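You operate a simulated robot arm through the tools that you are given. There is no shell and no other tool. Be economical: measure what you need, move in short steps, check, and stop when the job is done.

You are at the controls of a simulated robot arm. One attempt, no reset.

## Task
Put one of the o-ring carriers from the carton end of the tube bench on the working end of the tube bench. Stack the sensor marked "60 bar" from the worktop of the fan side bench on top of the sensor marked "10 bar". Open the plain glass door, put the blue bottle on the small-work patch of the tube bench away on the upper shelf of the steel cabinet and shut the door again. Take the red padlock and leave it on the top of the levelling plate. Take the red lead from the small-work patch of the tube bench and leave it on the top of the former table. Any order will do. Set down upright: o-ring carrier, blue bottle.

Only the result counts: the job must be done as asked and must still hold three seconds after the hand-in. Knocking over, shifting, dropping, spilling or breaking anything else fails it.

## Robot
A 7-joint arm with a two-finger parallel gripper on a trunk, on a base that drives. Base frame: it is fixed to the floor where the robot stands at the start and does not move with it; the origin is under the middle of the robot, x ahead of it, y to its left, z up; the surface under the hand at the start is at about z = 750. Lengths are in mm, angles in rad, forces in N, time in s.
With the tool pointing down near the work surface it reaches from about 420 to 900 mm from the robot's upright axis, wherever it stands. Its first joint turns from -0.297 to 2.199 rad. Places, roughly: blue bottle [750, 0, 750]; lead [500, -250, 750]; o-ring carrier [750, -500, 750]; plain glass door [4100, 4700, 700]; red padlock (2x4x8 cm) [700, -300, 800]; sensor [0, 4250, 750]; top of the former table [-2200, 3500, 800]; top of the levelling plate (15x30 cm) [-2240, -1220, 860]; upper shelf of the steel cabinet [4300, 4900, 1100]; working end of the tube bench [1000, -4200, 800]. Payload 1.57 kg.
The TCP is the grasp point between the finger pads, 30 mm short of the fingertips. In the tool frame z runs along the fingers and y along their closing line. The gripper opens to 80 mm. The fingers are 17 mm wide and 12 mm thick; the gripper's body (40 by 82 mm) begins 80 mm behind the TCP.
Orientation is told as [roll, pitch, yaw] about the base's x, y, z axes, in that order, counted from this pose: with the fingers straight down and closing along the base's y, the tool's x points along the base's -x, its y along +y and its z along -z.

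## Interface
- The arm moves only by the tool play_rows. Its argument "targets" is a list of rows, each an object of numbers (a shift or turn left out is 0, a gripper value left out holds the last): "tx", "ty", "tz": the shift along the tool's x, y, z in units of 500 mm (1.0 is 500 mm); "ax", "ay", "az": the turn, a rotation vector about the tool's x, y, z in units of 180 degrees (1.0 is 180 degrees). In form: [{"tx": .., "ty": .., "tz": .., "ax": .., "ay": .., "az": ..}, ...]. A call has 1 to 10 rows; each row is the pose to reach, as a shift and turn from the pose commanded when the call began, along the tool's axes at that moment. "hand" is the opening, from 0 (shut) to 1 (fully open), set as the call begins (left out, the last holds). A call with a number of a shift or a turn outside -1 to 1 is refused whole. Rows are played at 5 a second. More than 50 mm and 0.15 rad between two rows, or a gripper value outside its range, and nothing of the call is played. Where a pose cannot be reached the arm comes as near as it can. A force on the tool above 40 N (or 10 N above the force at the start of the call, whichever is more), or a blocked arm, ends the call early, and 0.2 s more pass. The fingers move at their own pace (about 45 mm/s each) and stop on an object; they squeeze with about 43 N. The grip force told is the motor's: it shows also when the fingers shut on nothing. Time passes only in rows, and 0.2 s behind the last, so rows that repeat a pose let the fingers close. The reply holds the time, the measured pose of the TCP, the force on the tool along the base axes, the opening and the grip force, in the units named above and with some noise, with the torque about the TCP (base axes, N m) and any sound that the robot's microphone picked up.
- Cameras (640 x 400 px; columns grow to the right, rows downward): "scene" is now at [10.6, -224.1, 1167.5]; the picture's right is [0.06, -1.00, 0.00], its down [-0.39, -0.02, -0.92] and it looks along [0.92, 0.06, -0.39] (base axes); focal length 248 px, centre (320, 200). "wrist" rides on the gripper at [72, -7, -122] in the tool frame; the picture's right is [0.09, 1.00, 0.00], its down [-0.84, 0.08, -0.54] and it looks along [-0.54, 0.05, 0.84] (tool axes); focal length 238 px, centre (320, 200). There is no depth. A picture from a camera that has moved, and an enlarged one, comes with that camera's place and axes in the base frame and with its lens.
- get_image(camera): a new picture of that camera. No time passes.
- move_column(by): slides the trunk up (or, below 0, down) by that many mm; the arm and the scene camera ride with it, the base frame stays. It gives what a move gives, with no picture.
- base_move(legs): drives the robot by 1 to 6 legs, each [ahead, left, turn to the left] in mm, mm and rad, along the robot's own axes; the way and the turn of a leg run together, so that a leg with both is an arc; at most 1500 mm and 3.142 rad a leg. The arm and the cameras ride along, it lands a little off, and it stops where it bumps. It gives what a move gives.
- aim_head(pan, tilt): turns the head with the scene camera to pan (to the left, within 1.902 rad either way) and tilt (down, from -0.506 to 1.204), counted from straight ahead of the robot. It gives what a move gives.
- enlarge(camera, box): a new picture of the part [left, top, right, bottom] of that camera's present view, enlarged. No time passes.
- job_done(): hands the job in; it is judged then, once.

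Work in short steps. Places have to be worked out from the pictures, the camera data and where the tool is seen: move nearer, look again, correct. Check each grasp and each placing, and mend what went wrong. You have 186 turns and 156 pictures in all, those below and enlarged ones among them. Open the gripper and draw the arm clear of the work before you hand the job in, unless the task says otherwise; then end with one line.

The tools are called after "Call:" by a JSON object that holds its "name" and its "arguments". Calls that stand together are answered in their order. play_rows: Moves the arm, as the interface text tells. Its arguments: {"type":"object","properties":{"targets":{"type":"array"},"hand":{"type":"number"}},"required":["targets"]} The other tools are called the same way: move_column (by) slides the trunk up or down; base_move (legs) drives the base; aim_head (pan, tilt) turns the head that bears the scene camera; get_image (camera) takes a picture; enlarge (camera, box) takes an enlarged picture of a part of a camera's view; job_done () hands the job in.

At the start:

```text
clock: 0.0
ee_pos: [498.4, -24.7, 1008.9]
tool_rot: [0.001, 0.0, 0.0]
wrist_force: [0.5, 0.3, -1.0]
ft_torque: [0.03, -0.01, -0.01]
grip_width: 79.8
grasp_force: 0.0
trunk travel left (down, up): [-525.0, 265.0]
robot x, y, heading: [2.2, -0.2, 0.004]
head pan, tilt: [0.065, 0.4]
```

scene: 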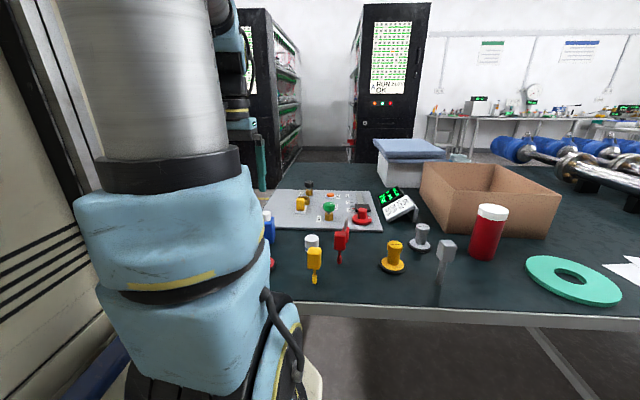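
wrist: 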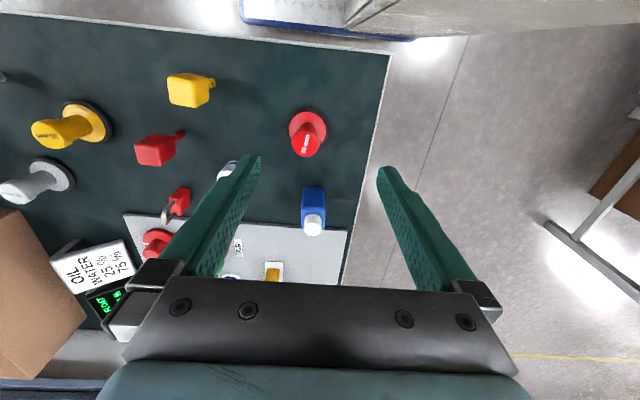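

I'll look closer at the bench first.

Call:
{"name": "enlarge", "arguments": {"camera": "scene", "box": [240, 140, 440, 300]}}

Call:
{"name": "enlarge", "arguments": {"camera": "scene", "box": [380, 140, 640, 310]}}

Call:
{"name": "enlarge", "arguments": {"camera": "wrist", "box": [0, 50, 400, 320]}}

```text
2.50 times, centred on (340, 220) of scene
camera zoom: at [10.6, -224.1, 1167.5], right [0.06, -1.0, 0.0], down [-0.39, -0.02, -0.92], along [0.92, 0.06, -0.39], focal length 619 px, centre (270, 150)
```

zoom: 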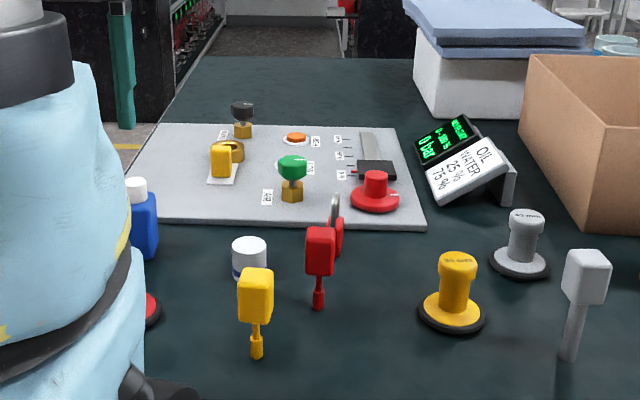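

```text
2.35 times, centred on (510, 225) of scene
camera zoom: at [10.6, -224.1, 1167.5], right [0.06, -1.0, 0.0], down [-0.39, -0.02, -0.92], along [0.92, 0.06, -0.39], focal length 582 px, centre (-127, 141)
```

zoom: 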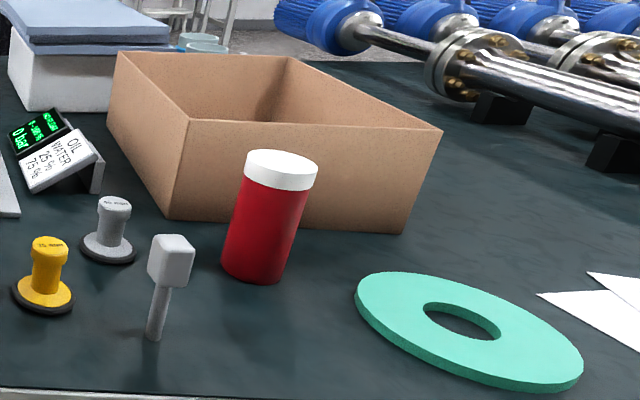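

```text
1.48 times, centred on (200, 185) of wrist
camera zoom: at [426.8, -30.8, 1130.6], right [-0.09, 1.0, 0.0], down [0.84, 0.08, 0.54], along [0.54, 0.05, -0.84], focal length 353 px, centre (498, 222)
```

zoom: 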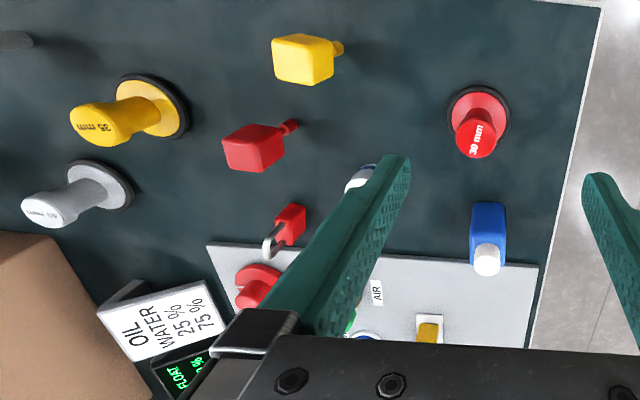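

I'll look around to learn the layout before driving.

Call:
{"name": "aim_head", "arguments": {"pan": -1.0, "tilt": 0.25}}

Call:
{"name": "get_image", "arguments": {"camera": "scene"}}

Call:
{"name": "aim_head", "arguments": {"pan": -1.9, "tilt": 0.25}}

Call:
{"name": "get_image", "arguments": {"camera": "scene"}}

Call:
{"name": "aim_head", "arguments": {"pan": 1.9, "tilt": 0.25}}

Call:
{"name": "get_image", "arguments": {"camera": "scene"}}

```text
clock: 1.3
ee_pos: [499.2, -24.6, 1008.4]
tool_rot: [0.003, -0.001, -0.001]
wrist_force: [-0.1, 0.0, 0.0]
ft_torque: [0.01, 0.02, -0.01]
grip_width: 79.9
grasp_force: 0.1
trunk travel left (down, up): [-525.0, 265.0]
robot x, y, heading: [1.6, 1.6, 0.0]
head pan, tilt: [-1.0, 0.25]
```

```text
150 pictures are left
camera scene: at [-31.4, -308.6, 1181.4], right [-0.84, -0.54, 0.0], down [-0.13, 0.21, -0.97], along [0.52, -0.81, -0.25], focal length 248 px, centre (320, 200)
```

scene: 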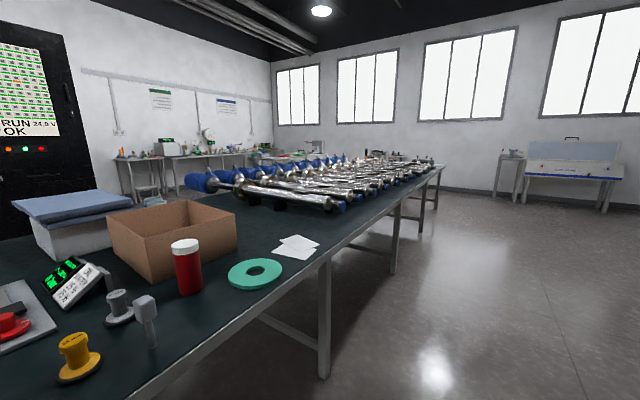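

```text
clock: 2.5
ee_pos: [499.5, -24.3, 1008.8]
tool_rot: [0.002, 0.0, -0.001]
wrist_force: [0.1, 0.9, -0.5]
ft_torque: [0.0, -0.01, -0.02]
grip_width: 79.8
grasp_force: 0.1
trunk travel left (down, up): [-525.0, 265.0]
robot x, y, heading: [4.7, -0.4, -0.002]
head pan, tilt: [-1.901, 0.25]
```

```text
149 pictures are left
camera scene: at [-112.0, -318.5, 1181.4], right [-0.95, 0.32, 0.0], down [0.08, 0.23, -0.97], along [-0.31, -0.92, -0.25], focal length 248 px, centre (320, 200)
```

scene: 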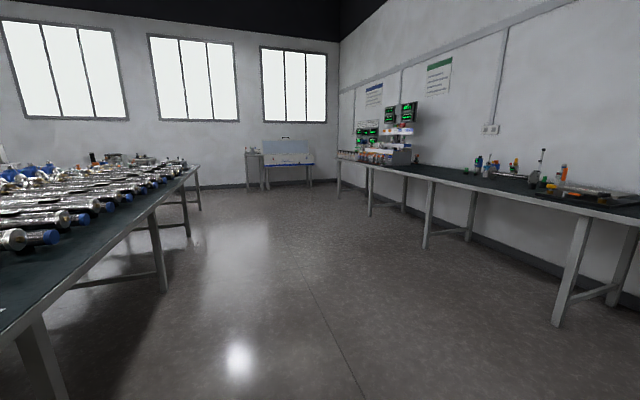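

```text
clock: 5.6
ee_pos: [499.3, -24.7, 1008.6]
tool_rot: [0.002, -0.001, 0.0]
wrist_force: [0.5, -0.4, -0.9]
ft_torque: [-0.01, 0.03, -0.01]
grip_width: 80.1
grasp_force: 0.1
trunk travel left (down, up): [-525.0, 265.0]
robot x, y, heading: [1.0, 1.7, 0.001]
head pan, tilt: [1.901, 0.25]
```

```text
148 pictures are left
camera scene: at [-112.0, -141.7, 1181.4], right [0.95, 0.32, 0.0], down [0.08, -0.23, -0.97], along [-0.31, 0.92, -0.25], focal length 248 px, centre (320, 200)
```

scene: 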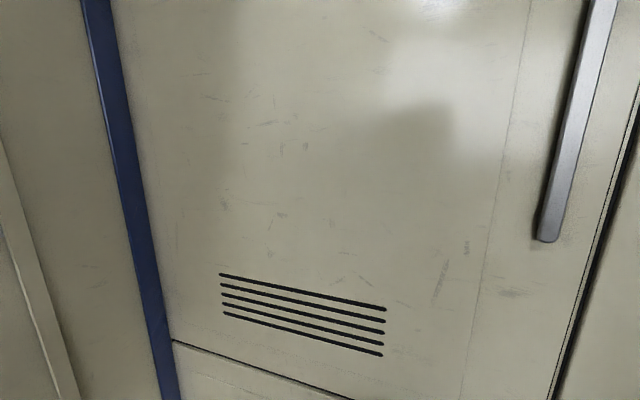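

The big cabinet is close on my left; free floor is on the right. I drive right along the bench to bring padlock, lead and carriers ahead of me.

Call:
{"name": "base_move", "arguments": {"legs": [[0, -420, 0]]}}

Call:
{"name": "aim_head", "arguments": {"pan": 0.3, "tilt": 0.6}}

Call:
{"name": "get_image", "arguments": {"camera": "scene"}}

Call:
{"name": "get_image", "arguments": {"camera": "wrist"}}

```text
clock: 8.2
ee_pos: [499.3, -449.4, 1008.0]
tool_rot: [0.0, 0.002, 0.001]
wrist_force: [-0.1, -0.4, 1.1]
ft_torque: [-0.01, -0.02, 0.0]
grip_width: 80.0
grasp_force: 0.1
trunk travel left (down, up): [-525.0, 265.0]
robot x, y, heading: [3.3, -423.6, 0.003]
head pan, tilt: [1.901, 0.25]
```

```text
clock: 9.9
ee_pos: [498.7, -449.2, 1008.0]
tool_rot: [0.001, 0.0, 0.003]
wrist_force: [-0.2, -0.1, 1.0]
ft_torque: [0.0, 0.01, 0.01]
grip_width: 80.1
grasp_force: 0.0
trunk travel left (down, up): [-525.0, 265.0]
robot x, y, heading: [0.9, -426.8, 0.001]
head pan, tilt: [0.3, 0.6]
```

```text
147 pictures are left
camera scene: at [3.1, -629.5, 1149.2], right [0.3, -0.95, 0.0], down [-0.54, -0.17, -0.83], along [0.79, 0.25, -0.56], focal length 248 px, centre (320, 200)
```

scene: 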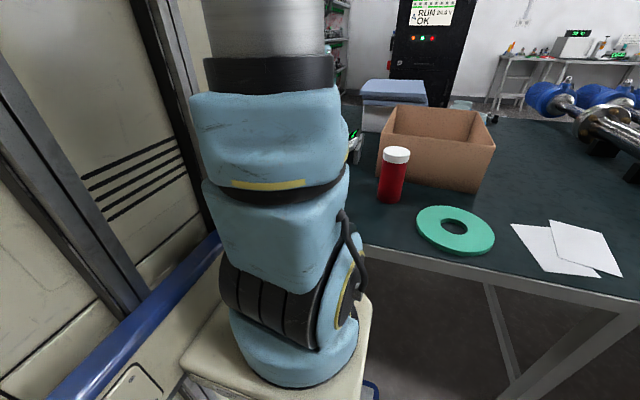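

```text
146 pictures are left
camera wrist: at [427.1, -455.8, 1130.6], right [-0.09, 1.0, 0.0], down [0.84, 0.08, 0.54], along [0.54, 0.05, -0.84], focal length 238 px, centre (320, 200)
```

wrist: 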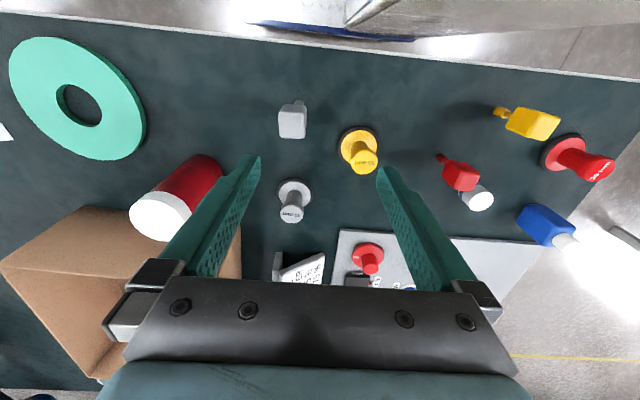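

Lead (567,-238), yellow carrier (549,-384), grey carrier (658,-481), padlock hidden by a finger near (680,-263). I shift the hand left to see the padlock.

Call:
{"name": "play_rows", "arguments": {"targets": [{"ty": 0.1}, {"ty": 0.2}, {"ty": 0.3}, {"ty": 0.4}, {"ty": 0.45}], "hand": 1}}

Call:
{"name": "get_image", "arguments": {"camera": "wrist"}}

```text
clock: 11.3
ee_pos: [540.1, -276.4, 1010.3]
tool_rot: [0.007, 0.0, -0.126]
wrist_force: [1.0, -0.4, 0.1]
ft_torque: [0.0, -0.02, 0.02]
grip_width: 79.8
grasp_force: 0.1
trunk travel left (down, up): [-525.0, 265.0]
robot x, y, heading: [-2.7, -425.0, 0.003]
head pan, tilt: [0.3, 0.6]
stopped in row 5: the arm was blocked; the commanded pose is now the measured one
```

```text
145 pictures are left
camera wrist: at [468.1, -274.0, 1130.1], right [0.03, 1.0, 0.01], down [0.84, -0.03, 0.54], along [0.54, -0.01, -0.84], focal length 238 px, centre (320, 200)
```

wrist: 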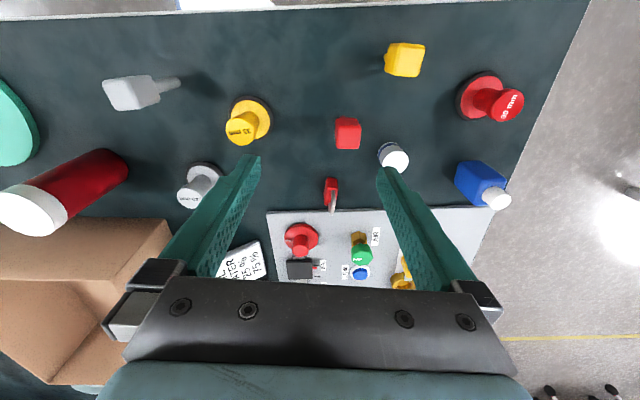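

The arm was blocked while going left; I check whether the elbow touched the cabinet.

Call:
{"name": "aim_head", "arguments": {"pan": 0.7, "tilt": 0.3}}

Call:
{"name": "get_image", "arguments": {"camera": "scene"}}

```text
clock: 12.2
ee_pos: [540.2, -276.7, 1007.2]
tool_rot: [0.003, 0.003, -0.124]
wrist_force: [-0.2, 0.2, 0.1]
ft_torque: [0.0, 0.02, 0.0]
grip_width: 79.9
grasp_force: 0.1
trunk travel left (down, up): [-525.0, 265.0]
robot x, y, heading: [-2.8, -424.6, 0.004]
head pan, tilt: [0.7, 0.3]
```

```text
144 pictures are left
camera scene: at [-5.1, -606.8, 1175.0], right [0.64, -0.76, -0.01], down [-0.23, -0.18, -0.96], along [0.73, 0.62, -0.29], focal length 248 px, centre (320, 200)
```

scene: 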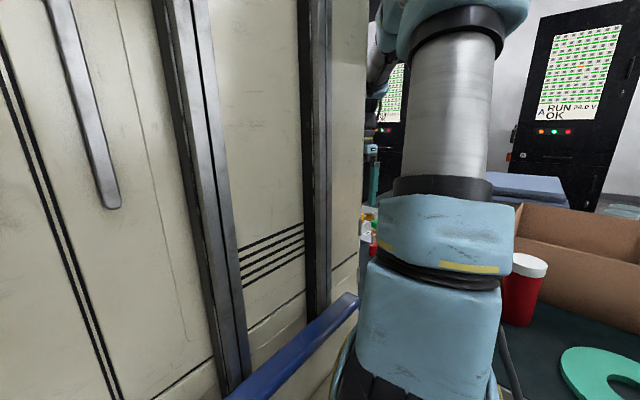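

Call:
{"name": "aim_head", "arguments": {"pan": 1.9, "tilt": 0.25}}

Call:
{"name": "get_image", "arguments": {"camera": "scene"}}

```text
clock: 13.6
ee_pos: [541.7, -276.8, 1006.7]
tool_rot: [0.002, 0.002, -0.125]
wrist_force: [0.8, 0.6, -0.4]
ft_torque: [0.04, 0.0, 0.0]
grip_width: 80.3
grasp_force: 0.1
trunk travel left (down, up): [-525.0, 265.0]
robot x, y, heading: [0.6, -428.2, 0.001]
head pan, tilt: [1.901, 0.25]
```

```text
143 pictures are left
camera scene: at [-106.1, -578.2, 1180.5], right [0.95, 0.32, 0.0], down [0.07, -0.22, -0.97], along [-0.31, 0.92, -0.24], focal length 248 px, centre (320, 200)
```

scene: 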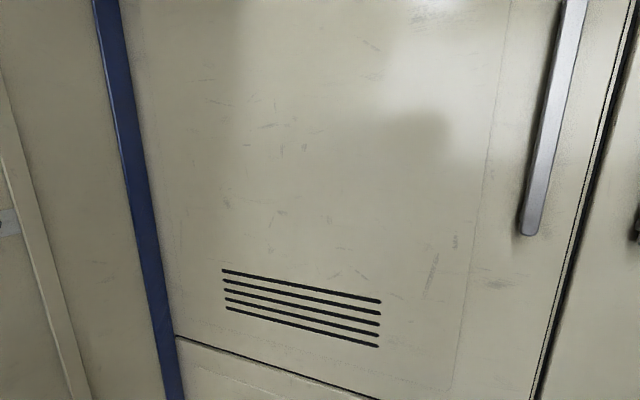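

That panel is the robot's own body, so left is not a wall. Enlarging the padlock and lead in the wrist view for their orientation.

Call:
{"name": "enlarge", "arguments": {"camera": "wrist", "box": [270, 90, 430, 230]}}

```text
2.86 times, centred on (350, 160) of wrist
camera zoom: at [468.6, -273.7, 1128.6], right [0.03, 1.0, 0.0], down [0.84, -0.03, 0.54], along [0.54, -0.02, -0.84], focal length 681 px, centre (234, 314)
```

zoom: 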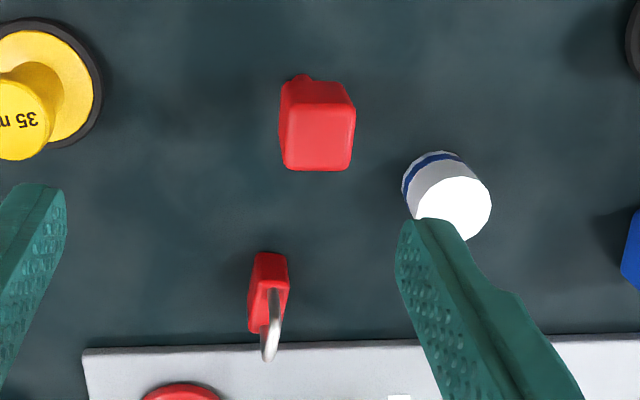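

Padlock stands at about (669,-262), its long side nearly along x with slight clockwise yaw, matching the hand's current yaw. I move above it and look.

Call:
{"name": "play_rows", "arguments": {"targets": [{"tx": -0.062, "ty": 0.015, "tz": 0.05}, {"tx": -0.125, "ty": 0.03, "tz": 0.1}, {"tx": -0.187, "ty": 0.045, "tz": 0.15}, {"tx": -0.249, "ty": 0.06, "tz": 0.2}, {"tx": -0.249, "ty": 0.06, "tz": 0.22}]}}

Call:
{"name": "get_image", "arguments": {"camera": "wrist"}}

```text
clock: 14.8
ee_pos: [652.0, -238.7, 898.2]
tool_rot: [-0.002, -0.003, -0.094]
wrist_force: [0.4, -0.2, 0.4]
ft_torque: [0.04, -0.01, -0.02]
grip_width: 79.9
grasp_force: 0.0
trunk travel left (down, up): [-525.0, 265.0]
robot x, y, heading: [4.4, -428.5, 0.0]
head pan, tilt: [1.901, 0.25]
```

```text
141 pictures are left
camera wrist: at [581.0, -237.7, 1019.1], right [0.0, 1.0, 0.0], down [0.84, 0.0, 0.55], along [0.55, 0.0, -0.84], focal length 238 px, centre (320, 200)
```

wrist: 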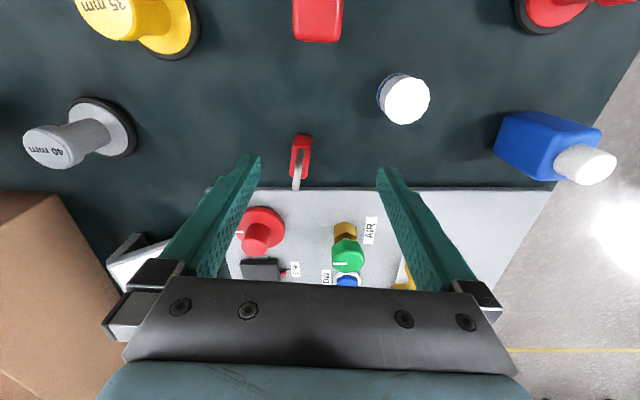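

Padlock body reads (671,-257); correcting laterally, then descending to grip height.

Call:
{"name": "play_rows", "arguments": {"targets": [{"tx": -0.037, "ty": -0.033, "tz": 0.0}, {"tx": -0.037, "ty": -0.033, "tz": 0.0}, {"tx": -0.037, "ty": -0.033, "tz": 0.06}]}}

Call:
{"name": "get_image", "arguments": {"camera": "wrist"}}

```text
clock: 15.6
ee_pos: [670.2, -257.8, 871.2]
tool_rot: [-0.004, -0.004, -0.092]
wrist_force: [0.3, -0.5, 1.1]
ft_torque: [-0.03, 0.02, 0.01]
grip_width: 80.1
grasp_force: 0.0
trunk travel left (down, up): [-525.0, 265.0]
robot x, y, heading: [-2.3, -425.8, 0.002]
head pan, tilt: [1.901, 0.25]
```

```text
140 pictures are left
camera wrist: at [597.2, -256.8, 991.8], right [0.0, 1.0, 0.0], down [0.84, 0.0, 0.55], along [0.55, 0.0, -0.84], focal length 238 px, centre (320, 200)
```

wrist: 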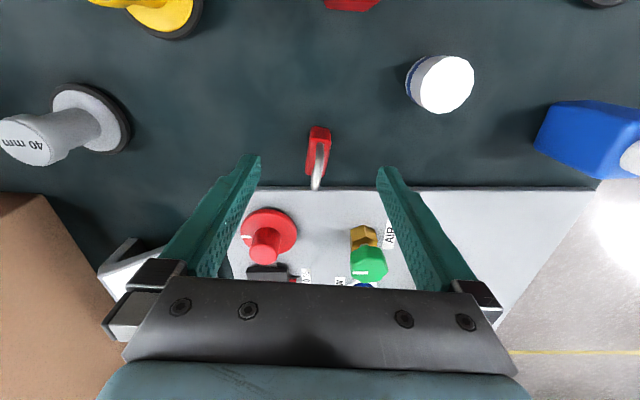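

Well centred; descend and close.

Call:
{"name": "play_rows", "arguments": {"targets": [{"tz": 0.06}, {"tz": 0.12}, {"tz": 0.166}, {"tz": 0.166}]}}

Call:
{"name": "play_rows", "arguments": {"targets": [{"tz": 0}, {"tz": 0}, {"tz": 0}, {"tz": 0}, {"tz": 0}], "hand": 0}}

Call:
{"name": "get_image", "arguments": {"camera": "wrist"}}

```text
clock: 16.6
ee_pos: [669.2, -256.9, 784.7]
tool_rot: [-0.004, -0.004, -0.091]
wrist_force: [0.2, -0.9, 0.1]
ft_torque: [0.0, 0.01, 0.03]
grip_width: 80.2
grasp_force: 0.0
trunk travel left (down, up): [-525.0, 265.0]
robot x, y, heading: [0.3, -422.4, -0.002]
head pan, tilt: [1.901, 0.25]
```

```text
clock: 17.8
ee_pos: [670.3, -256.3, 787.3]
tool_rot: [-0.003, -0.003, -0.094]
wrist_force: [-0.1, -0.1, 0.5]
ft_torque: [0.0, -0.02, -0.01]
grip_width: 19.6
grasp_force: 26.7
trunk travel left (down, up): [-525.0, 265.0]
robot x, y, heading: [-1.8, -427.7, -0.0]
head pan, tilt: [1.901, 0.25]
```

```text
139 pictures are left
camera wrist: at [597.2, -255.7, 907.5], right [0.0, 1.0, 0.0], down [0.84, 0.0, 0.55], along [0.55, 0.0, -0.84], focal length 238 px, centre (320, 200)
```

wrist: 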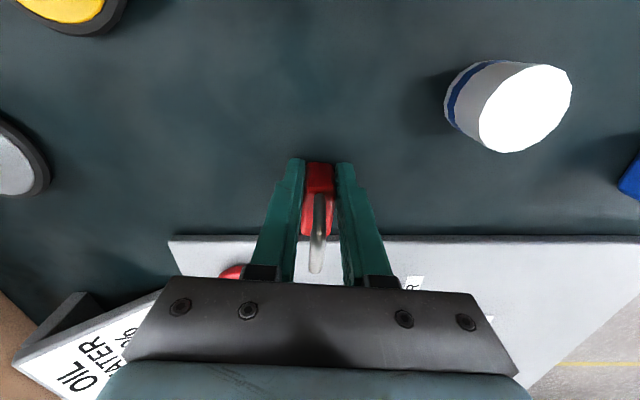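

Padlock held (19.6 mm). Lift, then back away from the bench and turn around toward the wall bench.

Call:
{"name": "play_rows", "arguments": {"targets": [{"tz": -0.1}, {"tz": -0.2}, {"tz": -0.3}, {"tz": -0.4}, {"tz": -0.48}]}}

Call:
{"name": "base_move", "arguments": {"legs": [[-600, -350, 0], [0, 0, -3.1]]}}

Call:
{"name": "aim_head", "arguments": {"pan": 0.0, "tilt": 0.3}}

Call:
{"name": "get_image", "arguments": {"camera": "scene"}}

```text
clock: 19.0
ee_pos: [667.2, -248.8, 1027.9]
tool_rot: [-0.002, -0.004, -0.093]
wrist_force: [0.8, 0.3, -1.0]
ft_torque: [0.01, 0.03, 0.01]
grip_width: 19.6
grasp_force: 33.5
trunk travel left (down, up): [-525.0, 265.0]
robot x, y, heading: [1.2, -424.4, 0.002]
head pan, tilt: [1.901, 0.25]
```

```text
clock: 30.3
ee_pos: [-1303.8, -909.5, 1028.1]
tool_rot: [-0.002, -0.004, 2.988]
wrist_force: [-0.8, 0.2, -1.6]
ft_torque: [0.0, -0.03, -0.03]
grip_width: 19.6
grasp_force: 33.7
trunk travel left (down, up): [-525.0, 265.0]
robot x, y, heading: [-627.1, -771.9, 3.09]
head pan, tilt: [1.901, 0.25]
```

```text
clock: 32.2
ee_pos: [-1304.7, -909.6, 1027.5]
tool_rot: [-0.002, -0.005, 2.991]
wrist_force: [0.7, 0.7, -1.2]
ft_torque: [0.02, 0.01, -0.01]
grip_width: 19.6
grasp_force: 33.5
trunk travel left (down, up): [-525.0, 265.0]
robot x, y, heading: [-625.8, -772.2, 3.082]
head pan, tilt: [0.0, 0.3]
```

```text
138 pictures are left
camera scene: at [-629.9, -542.2, 1176.7], right [0.06, 1.0, 0.0], down [0.3, -0.02, -0.96], along [-0.95, 0.05, -0.3], focal length 248 px, centre (320, 200)
```

scene: 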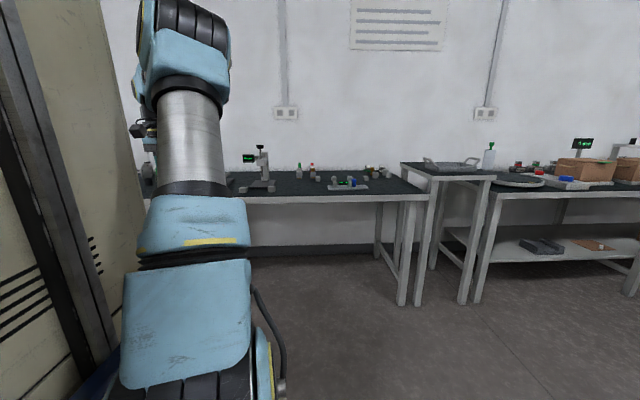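

The plate should be behind the arm in this view. I drive closer, a little left, and look with the head to the left.

Call:
{"name": "base_move", "arguments": {"legs": [[500, 300, 0.05]]}}

Call:
{"name": "get_image", "arguments": {"camera": "wrist"}}

Call:
{"name": "get_image", "arguments": {"camera": "scene"}}

```text
clock: 35.5
ee_pos: [-1808.8, -1228.4, 1028.8]
tool_rot: [-0.004, -0.004, 3.043]
wrist_force: [0.5, -0.4, -1.3]
ft_torque: [-0.03, 0.0, 0.0]
grip_width: 19.6
grasp_force: 33.8
trunk travel left (down, up): [-525.0, 265.0]
robot x, y, heading: [-1140.2, -1054.1, 3.141]
head pan, tilt: [0.0, 0.3]
```

```text
137 pictures are left
camera wrist: at [-1735.6, -1228.0, 1149.4], right [-0.01, -1.0, 0.0], down [-0.84, 0.0, 0.55], along [-0.55, 0.01, -0.84], focal length 238 px, centre (320, 200)
```

wrist: 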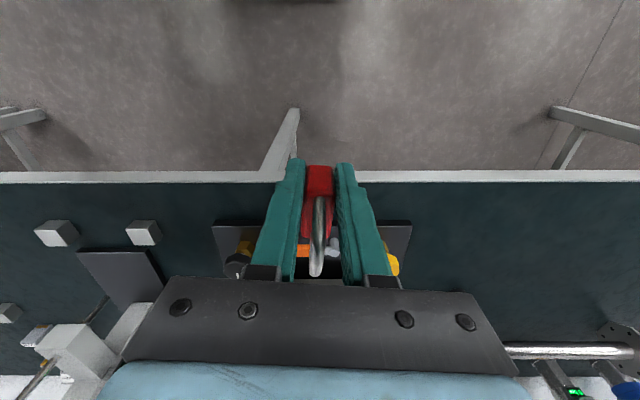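

```text
136 pictures are left
camera scene: at [-1156.0, -824.3, 1176.7], right [0.0, 1.0, 0.0], down [0.3, 0.0, -0.96], along [-0.96, 0.0, -0.3], focal length 248 px, centre (320, 200)
```

scene: 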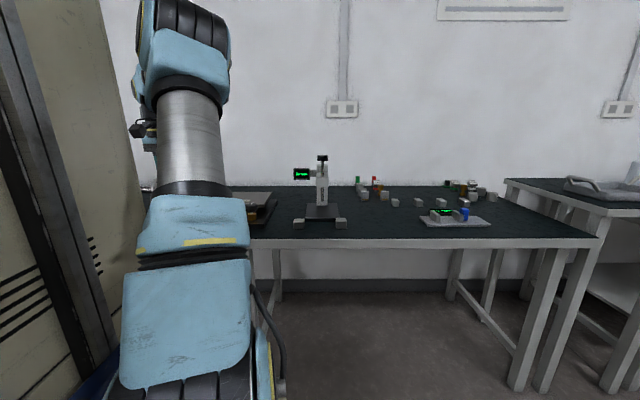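

I sidestep left so the scene camera faces the plate directly.

Call:
{"name": "base_move", "arguments": {"legs": [[0, 450, 0]]}}

Call:
{"name": "get_image", "arguments": {"camera": "scene"}}

Call:
{"name": "enlarge", "arguments": {"camera": "scene", "box": [220, 140, 420, 265]}}

```text
clock: 38.3
ee_pos: [-1805.7, -1698.7, 1029.1]
tool_rot: [-0.004, -0.003, 3.054]
wrist_force: [-0.2, 0.8, -0.5]
ft_torque: [0.02, -0.03, -0.01]
grip_width: 19.6
grasp_force: 33.6
trunk travel left (down, up): [-525.0, 265.0]
robot x, y, heading: [-1139.0, -1518.6, -3.134]
head pan, tilt: [0.0, 0.3]
```

```text
135 pictures are left
camera scene: at [-1157.4, -1287.9, 1176.7], right [-0.01, 1.0, 0.0], down [0.3, 0.0, -0.96], along [-0.96, -0.01, -0.3], focal length 248 px, centre (320, 200)
```

scene: 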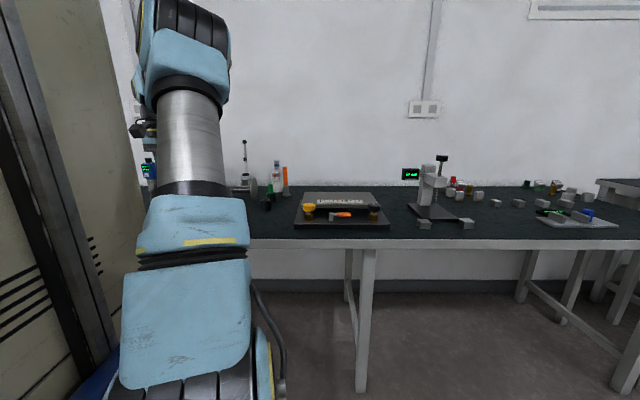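

```text
3.20 times, centred on (320, 202) of scene
camera zoom: at [-1157.4, -1287.9, 1176.7], right [-0.01, 1.0, 0.0], down [0.3, 0.0, -0.96], along [-0.96, -0.01, -0.3], focal length 792 px, centre (320, 192)
```

zoom: 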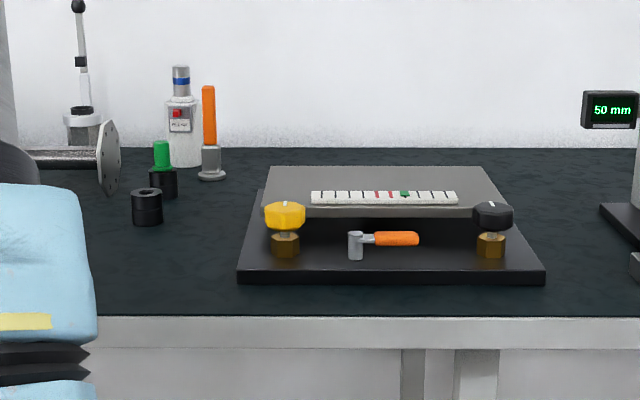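

The raised levelling plate's top spans about x -2114..-2300, y -1370..-1060, with a scale strip near x -2146. I'll set the padlock behind the strip; driving so that the hand ends in front of it.

Call:
{"name": "base_move", "arguments": {"legs": [[0, -480, 0], [320, 0, 0]]}}

Call:
{"name": "aim_head", "arguments": {"pan": 0.3, "tilt": 0.4}}

Call:
{"name": "get_image", "arguments": {"camera": "wrist"}}

Call:
{"name": "get_image", "arguments": {"camera": "scene"}}

```text
clock: 42.9
ee_pos: [-2130.3, -1216.4, 1027.7]
tool_rot: [-0.003, -0.003, 3.056]
wrist_force: [-0.2, -0.6, -1.7]
ft_torque: [0.01, -0.02, -0.04]
grip_width: 19.8
grasp_force: 33.6
trunk travel left (down, up): [-525.0, 265.0]
robot x, y, heading: [-1463.5, -1032.8, -3.133]
head pan, tilt: [0.0, 0.3]
```

```text
clock: 43.7
ee_pos: [-2130.5, -1215.1, 1028.6]
tool_rot: [-0.003, -0.003, 3.053]
wrist_force: [0.7, 0.1, -1.5]
ft_torque: [0.03, -0.02, -0.01]
grip_width: 19.6
grasp_force: 33.8
trunk travel left (down, up): [-525.0, 265.0]
robot x, y, heading: [-1460.0, -1033.2, -3.137]
head pan, tilt: [0.3, 0.4]
```

```text
133 pictures are left
camera wrist: at [-2058.0, -1214.2, 1149.4], right [0.0, -1.0, 0.0], down [-0.84, -0.01, 0.55], along [-0.55, 0.0, -0.84], focal length 238 px, centre (320, 200)
```

wrist: 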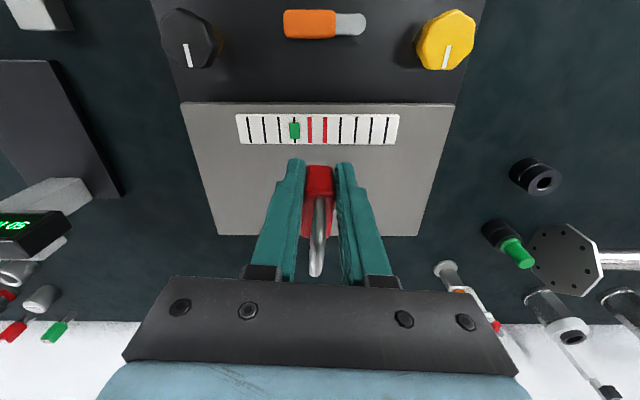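

```text
132 pictures are left
camera scene: at [-1477.3, -832.3, 1167.5], right [-0.3, 0.95, 0.0], down [0.37, 0.12, -0.92], along [-0.88, -0.28, -0.39], focal length 248 px, centre (320, 200)
```

scene: 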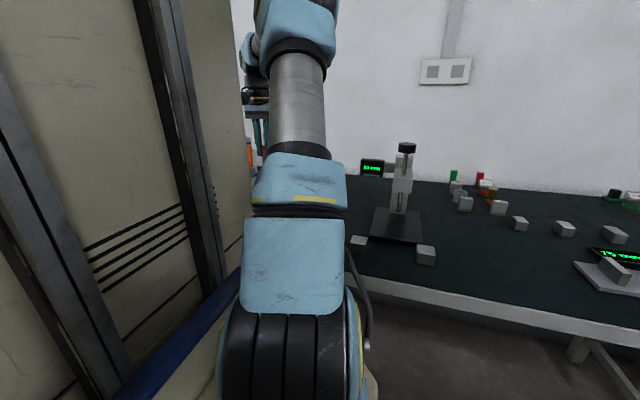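

Plate confirmed. I move 95 mm further over the clear rear half and lower to just above it.

Call:
{"name": "play_rows", "arguments": {"targets": [{"tx": -0.095, "ty": 0.008}, {"tx": -0.189, "ty": 0.016}, {"tx": -0.189, "ty": 0.016, "tz": 0.08}, {"tx": -0.189, "ty": 0.016, "tz": 0.16}, {"tx": -0.189, "ty": 0.016, "tz": 0.23}, {"tx": -0.189, "ty": 0.016, "tz": 0.23}]}}

Call:
{"name": "get_image", "arguments": {"camera": "wrist"}}

```text
clock: 45.1
ee_pos: [-2228.0, -1213.3, 913.7]
tool_rot: [-0.003, -0.005, 3.055]
wrist_force: [-0.6, -0.3, -1.2]
ft_torque: [0.03, -0.03, -0.01]
grip_width: 19.6
grasp_force: 33.8
trunk travel left (down, up): [-525.0, 265.0]
robot x, y, heading: [-1463.6, -1036.6, -3.131]
head pan, tilt: [0.3, 0.4]
```

```text
131 pictures are left
camera wrist: at [-2154.8, -1212.9, 1035.4], right [0.0, -1.0, 0.0], down [-0.84, -0.01, 0.54], along [-0.54, 0.0, -0.84], focal length 238 px, centre (320, 200)
```

wrist: 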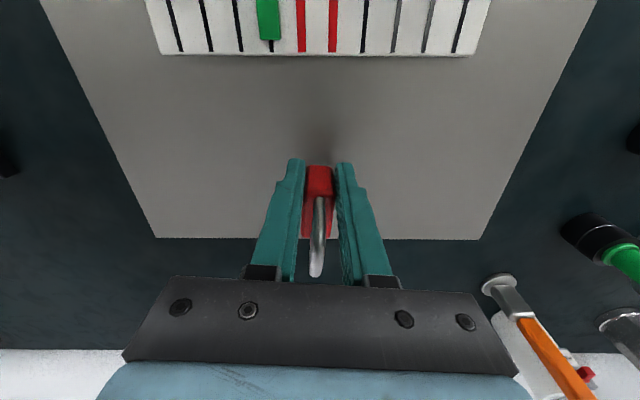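

Padlock bottom is ~10 mm above the plate. Creeping down.

Call:
{"name": "play_rows", "arguments": {"targets": [{"tz": 0.006}, {"tz": 0.012}, {"tz": 0.016}, {"tz": 0.016}]}}

```text
clock: 46.1
ee_pos: [-2225.8, -1214.2, 904.8]
tool_rot: [-0.005, -0.003, 3.055]
wrist_force: [-0.6, 0.1, -0.9]
ft_torque: [0.0, -0.01, 0.0]
grip_width: 19.6
grasp_force: 33.6
trunk travel left (down, up): [-525.0, 265.0]
robot x, y, heading: [-1469.7, -1033.7, -3.136]
head pan, tilt: [0.3, 0.4]
```

Call:
{"name": "play_rows", "arguments": {"targets": [{"tz": 0.004}, {"tz": 0.008}, {"tz": 0.008}]}}

```text
clock: 46.9
ee_pos: [-2226.9, -1213.4, 900.1]
tool_rot: [-0.002, -0.003, 3.053]
wrist_force: [0.3, 1.0, -0.9]
ft_torque: [-0.02, -0.01, 0.02]
grip_width: 19.5
grasp_force: 33.4
trunk travel left (down, up): [-525.0, 265.0]
robot x, y, heading: [-1464.2, -1034.3, -3.134]
head pan, tilt: [0.3, 0.4]
```

No contact yet; a bit lower.

Call:
{"name": "play_rows", "arguments": {"targets": [{"tz": 0.003}, {"tz": 0.006}, {"tz": 0.006}]}}

Call:
{"name": "get_image", "arguments": {"camera": "wrist"}}

```text
clock: 47.7
ee_pos: [-2225.6, -1214.5, 899.8]
tool_rot: [-0.004, -0.004, 3.053]
wrist_force: [0.1, 0.1, -1.1]
ft_torque: [-0.01, -0.02, 0.02]
grip_width: 19.5
grasp_force: 33.5
trunk travel left (down, up): [-525.0, 265.0]
robot x, y, heading: [-1467.6, -1034.4, -3.13]
head pan, tilt: [0.3, 0.4]
```

```text
130 pictures are left
camera wrist: at [-2153.4, -1213.8, 1020.3], right [0.0, -1.0, 0.0], down [-0.84, -0.01, 0.55], along [-0.55, 0.0, -0.84], focal length 238 px, centre (320, 200)
```

wrist: 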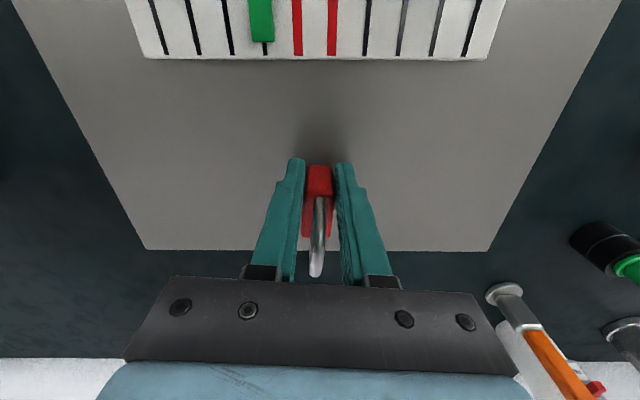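

Call:
{"name": "play_rows", "arguments": {"targets": [{"tz": 0.004}, {"tz": 0.008}, {"tz": 0.008}]}}

```text
clock: 48.5
ee_pos: [-2226.3, -1214.3, 894.7]
tool_rot: [-0.002, -0.006, 3.056]
wrist_force: [0.4, 0.4, 12.2]
ft_torque: [-0.02, -0.01, 0.0]
grip_width: 19.8
grasp_force: 33.7
trunk travel left (down, up): [-525.0, 265.0]
robot x, y, heading: [-1465.8, -1031.2, -3.135]
head pan, tilt: [0.3, 0.4]
```

Contact (12 N) at TCP z≈895. Raise 1 mm, open and check.

Call:
{"name": "play_rows", "arguments": {"targets": [{"tz": -0.002}, {"tz": -0.002}]}}

Call:
{"name": "play_rows", "arguments": {"targets": [{"tz": 0}, {"tz": 0}, {"tz": 0}, {"tz": 0}], "hand": 0.6}}

Call:
{"name": "play_rows", "arguments": {"targets": [{"tz": -0.08}, {"tz": -0.16}, {"tz": -0.24}]}}

Call:
{"name": "get_image", "arguments": {"camera": "wrist"}}

```text
clock: 49.1
ee_pos: [-2226.4, -1214.9, 894.8]
tool_rot: [-0.004, -0.005, 3.056]
wrist_force: [-1.6, -1.2, 13.9]
ft_torque: [-0.13, 0.15, 0.0]
grip_width: 19.4
grasp_force: 33.8
trunk travel left (down, up): [-525.0, 265.0]
robot x, y, heading: [-1467.6, -1032.8, -3.13]
head pan, tilt: [0.3, 0.4]
```

```text
clock: 50.1
ee_pos: [-2227.5, -1214.3, 894.1]
tool_rot: [-0.004, -0.002, 3.055]
wrist_force: [-0.4, 0.7, -0.1]
ft_torque: [-0.03, 0.0, -0.01]
grip_width: 48.0
grasp_force: 0.0
trunk travel left (down, up): [-525.0, 265.0]
robot x, y, heading: [-1462.5, -1033.4, -3.134]
head pan, tilt: [0.3, 0.4]
```

```text
clock: 50.9
ee_pos: [-2225.1, -1215.0, 1015.0]
tool_rot: [-0.002, -0.003, 3.053]
wrist_force: [-0.8, 0.1, -0.7]
ft_torque: [0.01, -0.02, -0.01]
grip_width: 48.0
grasp_force: 0.0
trunk travel left (down, up): [-525.0, 265.0]
robot x, y, heading: [-1462.7, -1029.9, -3.133]
head pan, tilt: [0.3, 0.4]
```

```text
129 pictures are left
camera wrist: at [-2152.1, -1214.5, 1135.9], right [0.0, -1.0, 0.0], down [-0.84, -0.01, 0.54], along [-0.54, 0.0, -0.84], focal length 238 px, centre (320, 200)
```

wrist: 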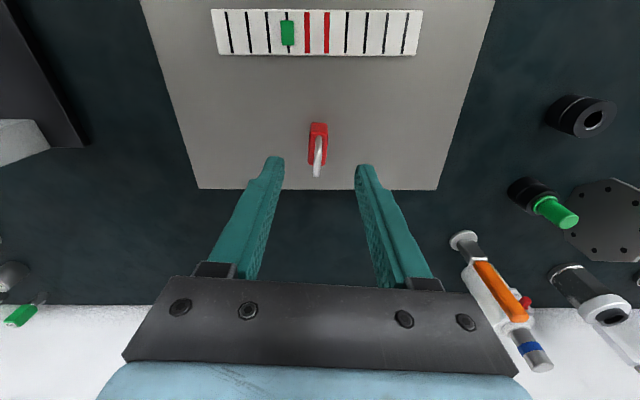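

Padlock stands well on the plate. Now back to the tube bench for the red lead.

Call:
{"name": "base_move", "arguments": {"legs": [[-700, 0, 0], [0, 0, 3.13], [600, 590, 0]]}}

Call:
{"name": "get_image", "arguments": {"camera": "wrist"}}

```text
clock: 66.1
ee_pos: [630.8, -318.6, 1015.1]
tool_rot: [-0.004, -0.003, -0.128]
wrist_force: [0.4, 0.1, -0.2]
ft_torque: [0.01, -0.03, 0.02]
grip_width: 47.9
grasp_force: 0.1
trunk travel left (down, up): [-525.0, 265.0]
robot x, y, heading: [-131.3, -470.2, -0.029]
head pan, tilt: [0.3, 0.4]
```

```text
128 pictures are left
camera wrist: at [559.1, -313.2, 1136.1], right [0.04, 1.0, 0.0], down [0.84, -0.03, 0.55], along [0.54, -0.02, -0.84], focal length 238 px, centre (320, 200)
```

wrist: 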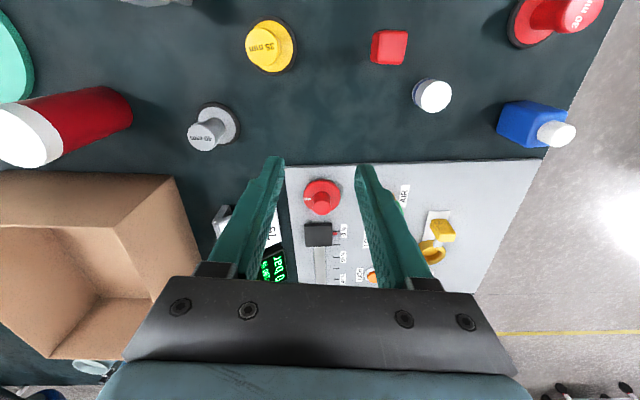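

Lead block is at about (561,-242), top near z=850. Moving above it with the gripper open.

Call:
{"name": "play_rows", "arguments": {"targets": [{"tx": 0.054, "ty": 0.045}, {"tx": 0.107, "ty": 0.09}, {"tx": 0.161, "ty": 0.136}, {"tx": 0.161, "ty": 0.136, "tz": 0.08}, {"tx": 0.161, "ty": 0.136, "tz": 0.14}, {"tx": 0.161, "ty": 0.136, "tz": 0.14}], "hand": 1}}

Call:
{"name": "get_image", "arguments": {"camera": "wrist"}}

```text
clock: 67.5
ee_pos: [559.3, -239.7, 944.8]
tool_rot: [-0.003, -0.005, -0.128]
wrist_force: [0.6, 0.0, 0.2]
ft_torque: [-0.02, -0.03, 0.0]
grip_width: 79.6
grasp_force: 0.1
trunk travel left (down, up): [-525.0, 265.0]
robot x, y, heading: [-136.6, -467.5, -0.03]
head pan, tilt: [0.3, 0.4]
```

```text
127 pictures are left
camera wrist: at [487.5, -235.5, 1065.7], right [0.04, 1.0, 0.0], down [0.84, -0.03, 0.55], along [0.54, -0.02, -0.84], focal length 238 px, centre (320, 200)
```

wrist: 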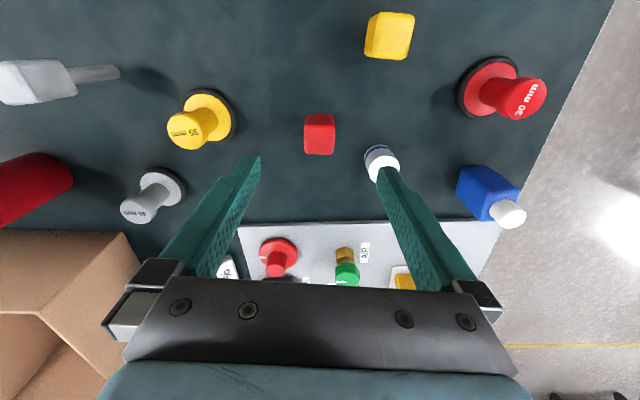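

Centred over the red lead. Descend to z≈822 and close.

Call:
{"name": "play_rows", "arguments": {"targets": [{"tz": 0.08}, {"tz": 0.16}, {"tz": 0.22}, {"tz": 0.246}, {"tz": 0.246}]}}

Call:
{"name": "play_rows", "arguments": {"targets": [{"tz": 0}, {"tz": 0}, {"tz": 0}, {"tz": 0}, {"tz": 0}], "hand": 0}}

Call:
{"name": "get_image", "arguments": {"camera": "wrist"}}

```text
clock: 68.7
ee_pos: [562.9, -240.1, 820.9]
tool_rot: [-0.002, -0.004, -0.13]
wrist_force: [0.6, -0.3, 0.4]
ft_torque: [0.02, 0.01, 0.0]
grip_width: 79.8
grasp_force: 0.0
trunk travel left (down, up): [-525.0, 265.0]
robot x, y, heading: [-135.7, -461.9, -0.033]
head pan, tilt: [0.3, 0.4]
```

```text
clock: 69.9
ee_pos: [562.2, -241.0, 820.1]
tool_rot: [-0.004, -0.003, -0.131]
wrist_force: [0.9, 0.1, 0.2]
ft_torque: [0.04, -0.05, -0.02]
grip_width: 29.2
grasp_force: 32.2
trunk travel left (down, up): [-525.0, 265.0]
robot x, y, heading: [-135.2, -465.2, -0.033]
head pan, tilt: [0.3, 0.4]
```

```text
126 pictures are left
camera wrist: at [489.6, -236.6, 942.2], right [0.04, 1.0, 0.0], down [0.84, -0.03, 0.55], along [0.54, -0.02, -0.84], focal length 238 px, centre (320, 200)
```

wrist: 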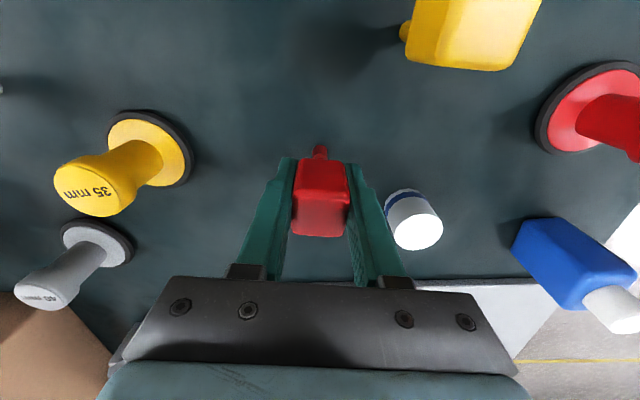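

Held (29.2 mm). Lift, back away and turn left to look along +y.

Call:
{"name": "play_rows", "arguments": {"targets": [{"tz": -0.1}, {"tz": -0.2}, {"tz": -0.3}, {"tz": -0.4}, {"tz": -0.46}]}}

Call:
{"name": "base_move", "arguments": {"legs": [[-650, -200, 0], [0, 0, 1.6]]}}

Call:
{"name": "aim_head", "arguments": {"pan": 0.0, "tilt": 0.25}}

Call:
{"name": "get_image", "arguments": {"camera": "scene"}}

```text
clock: 71.1
ee_pos: [558.6, -238.6, 1051.5]
tool_rot: [-0.004, -0.003, -0.128]
wrist_force: [-0.2, 0.6, 0.2]
ft_torque: [0.0, -0.01, -0.01]
grip_width: 29.0
grasp_force: 39.3
trunk travel left (down, up): [-525.0, 265.0]
robot x, y, heading: [-137.4, -469.1, -0.035]
head pan, tilt: [0.3, 0.4]
```

```text
clock: 78.7
ee_pos: [-1032.4, 41.7, 1052.4]
tool_rot: [-0.003, -0.002, 1.468]
wrist_force: [-0.8, 0.4, -0.9]
ft_torque: [0.0, 0.01, 0.0]
grip_width: 28.9
grasp_force: 38.7
trunk travel left (down, up): [-525.0, 265.0]
robot x, y, heading: [-787.4, -647.8, 1.561]
head pan, tilt: [0.3, 0.4]
```

```text
clock: 79.5
ee_pos: [-1034.4, 41.0, 1053.0]
tool_rot: [-0.004, -0.003, 1.469]
wrist_force: [0.3, -0.4, -0.6]
ft_torque: [0.01, -0.03, 0.01]
grip_width: 29.3
grasp_force: 39.5
trunk travel left (down, up): [-525.0, 265.0]
robot x, y, heading: [-790.5, -647.8, 1.564]
head pan, tilt: [0.0, 0.25]
```

```text
125 pictures are left
camera scene: at [-560.4, -634.4, 1181.4], right [1.0, -0.01, 0.0], down [0.0, -0.25, -0.97], along [0.01, 0.97, -0.25], focal length 248 px, centre (320, 200)
```

scene: 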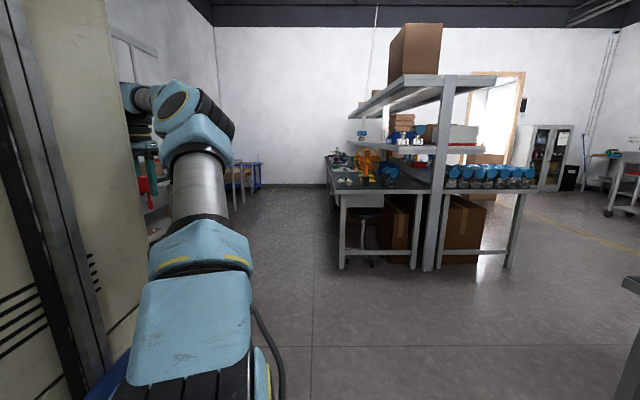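

The aisle between the wall bench (x<-1915) and fan bench (x>-360) is free. I drive along x≈-1150 to y≈2000 and look.

Call:
{"name": "base_move", "arguments": {"legs": [[300, 350, 0], [1400, 0, 0], [900, 0, 0]]}}

Call:
{"name": "get_image", "arguments": {"camera": "scene"}}

```text
clock: 93.3
ee_pos: [-1246.0, 2694.5, 1051.0]
tool_rot: [-0.004, -0.003, 1.43]
wrist_force: [-0.2, 0.1, 0.1]
ft_torque: [0.0, 0.01, -0.02]
grip_width: 29.0
grasp_force: 38.0
trunk travel left (down, up): [-525.0, 265.0]
robot x, y, heading: [-1029.3, 1994.7, 1.525]
head pan, tilt: [0.0, 0.25]
```

```text
124 pictures are left
camera scene: at [-799.0, 2001.8, 1181.4], right [1.0, -0.05, 0.0], down [-0.01, -0.25, -0.97], along [0.05, 0.97, -0.25], focal length 248 px, centre (320, 200)
```

scene: 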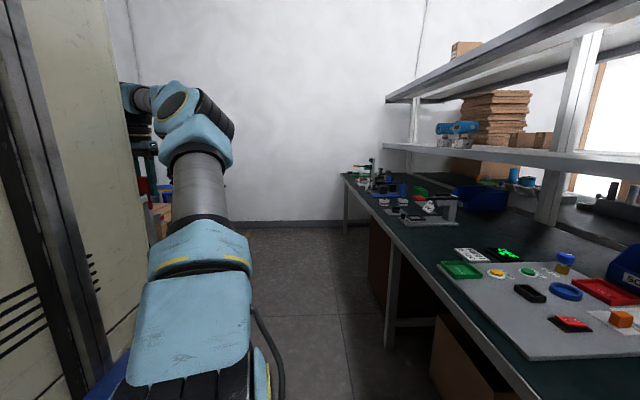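

Turn toward the wall side to find the former table.

Call:
{"name": "base_move", "arguments": {"legs": [[0, 0, 1.1]]}}

Call:
{"name": "get_image", "arguments": {"camera": "scene"}}

```text
clock: 96.4
ee_pos: [-1743.5, 2140.8, 1053.0]
tool_rot: [-0.003, -0.003, 2.504]
wrist_force: [-0.1, -0.1, -0.3]
ft_torque: [0.01, 0.0, -0.02]
grip_width: 29.1
grasp_force: 38.9
trunk travel left (down, up): [-525.0, 265.0]
robot x, y, heading: [-1025.0, 1997.2, 2.595]
head pan, tilt: [0.0, 0.25]
```

```text
123 pictures are left
camera scene: at [-921.6, 2202.6, 1181.4], right [0.52, 0.86, 0.0], down [0.21, -0.13, -0.97], along [-0.83, 0.5, -0.25], focal length 248 px, centre (320, 200)
```

scene: 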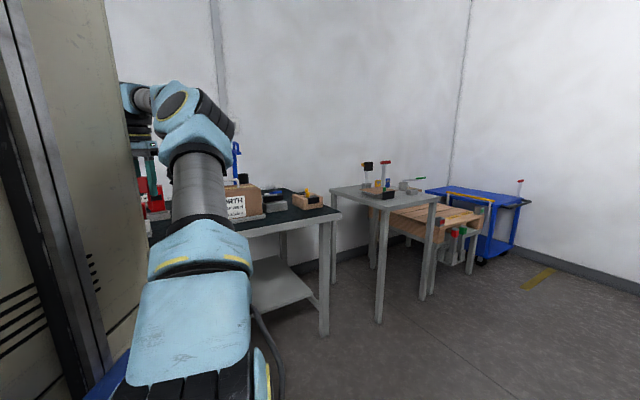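

Call:
{"name": "enlarge", "arguments": {"camera": "scene", "box": [310, 140, 510, 265]}}

```text
3.20 times, centred on (410, 202) of scene
camera zoom: at [-921.6, 2202.6, 1181.4], right [0.52, 0.86, 0.0], down [0.21, -0.13, -0.97], along [-0.83, 0.5, -0.25], focal length 792 px, centre (32, 192)
```

zoom: 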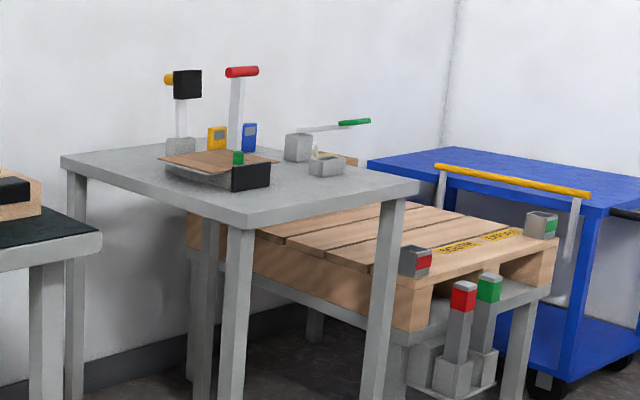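

The former table is the grey one (top ≈ x -2400..-1820, y 3160..3660). I turn to face it and sidestep to it.

Call:
{"name": "base_move", "arguments": {"legs": [[0, 0, 0.546], [0, -1300, 0]]}}

Call:
{"name": "get_image", "arguments": {"camera": "scene"}}

Call:
{"name": "get_image", "arguments": {"camera": "wrist"}}

```text
clock: 104.7
ee_pos: [-1759.8, 3027.2, 1052.3]
tool_rot: [-0.004, -0.003, 3.114]
wrist_force: [0.5, -0.4, -0.7]
ft_torque: [-0.01, 0.03, 0.02]
grip_width: 29.5
grasp_force: 38.9
trunk travel left (down, up): [-525.0, 265.0]
robot x, y, heading: [-1097.7, 3322.0, -3.077]
head pan, tilt: [0.0, 0.25]
```

```text
121 pictures are left
camera scene: at [-1124.5, 3552.1, 1181.4], right [-0.07, 1.0, 0.0], down [0.25, 0.02, -0.97], along [-0.97, -0.07, -0.25], focal length 248 px, centre (320, 200)
```

scene: 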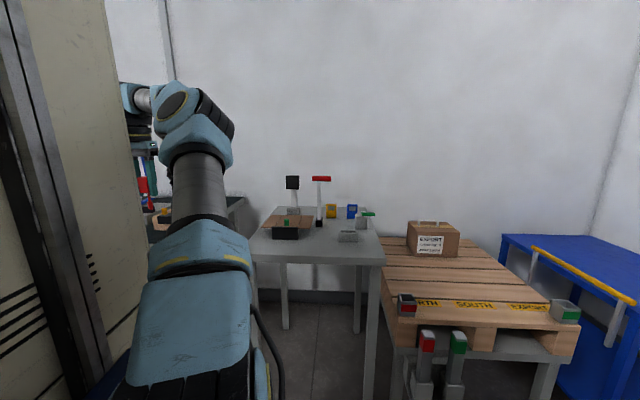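

```text
120 pictures are left
camera wrist: at [-1687.5, 3032.1, 1173.7], right [0.07, -1.0, 0.0], down [-0.84, -0.06, 0.55], along [-0.54, -0.03, -0.84], focal length 238 px, centre (320, 200)
```

wrist: 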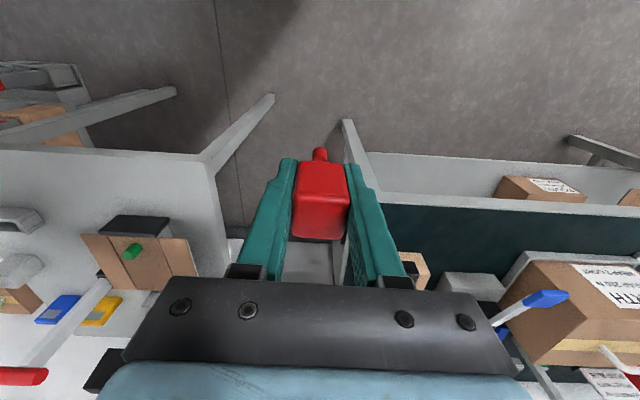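

Table height ≈800 confirmed. I'll stand the lead on the clear front corner at about (-1910,3275); driving the hand over it.

Call:
{"name": "base_move", "arguments": {"legs": [[0, -257, 0], [134, 0, 0]]}}

Call:
{"name": "get_image", "arguments": {"camera": "wrist"}}

```text
clock: 107.4
ee_pos: [-1913.9, 3268.6, 1051.6]
tool_rot: [-0.002, -0.003, 3.124]
wrist_force: [0.0, -0.2, -1.0]
ft_torque: [0.0, 0.02, 0.01]
grip_width: 29.1
grasp_force: 38.5
trunk travel left (down, up): [-525.0, 265.0]
robot x, y, heading: [-1249.6, 3571.3, -3.068]
head pan, tilt: [0.0, 0.25]
```

```text
119 pictures are left
camera wrist: at [-1841.9, 3274.5, 1173.7], right [0.07, -1.0, 0.0], down [-0.84, -0.06, 0.54], along [-0.54, -0.04, -0.84], focal length 238 px, centre (320, 200)
```

wrist: 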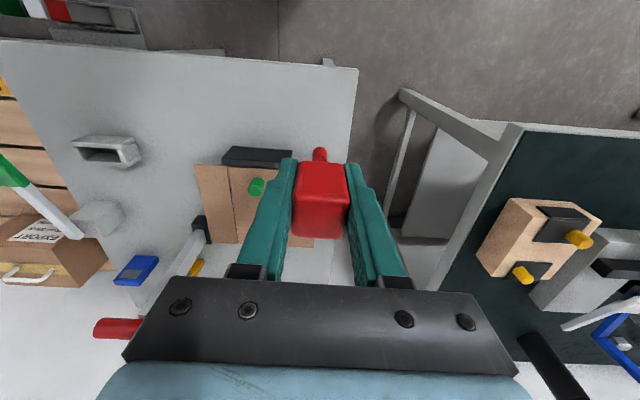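

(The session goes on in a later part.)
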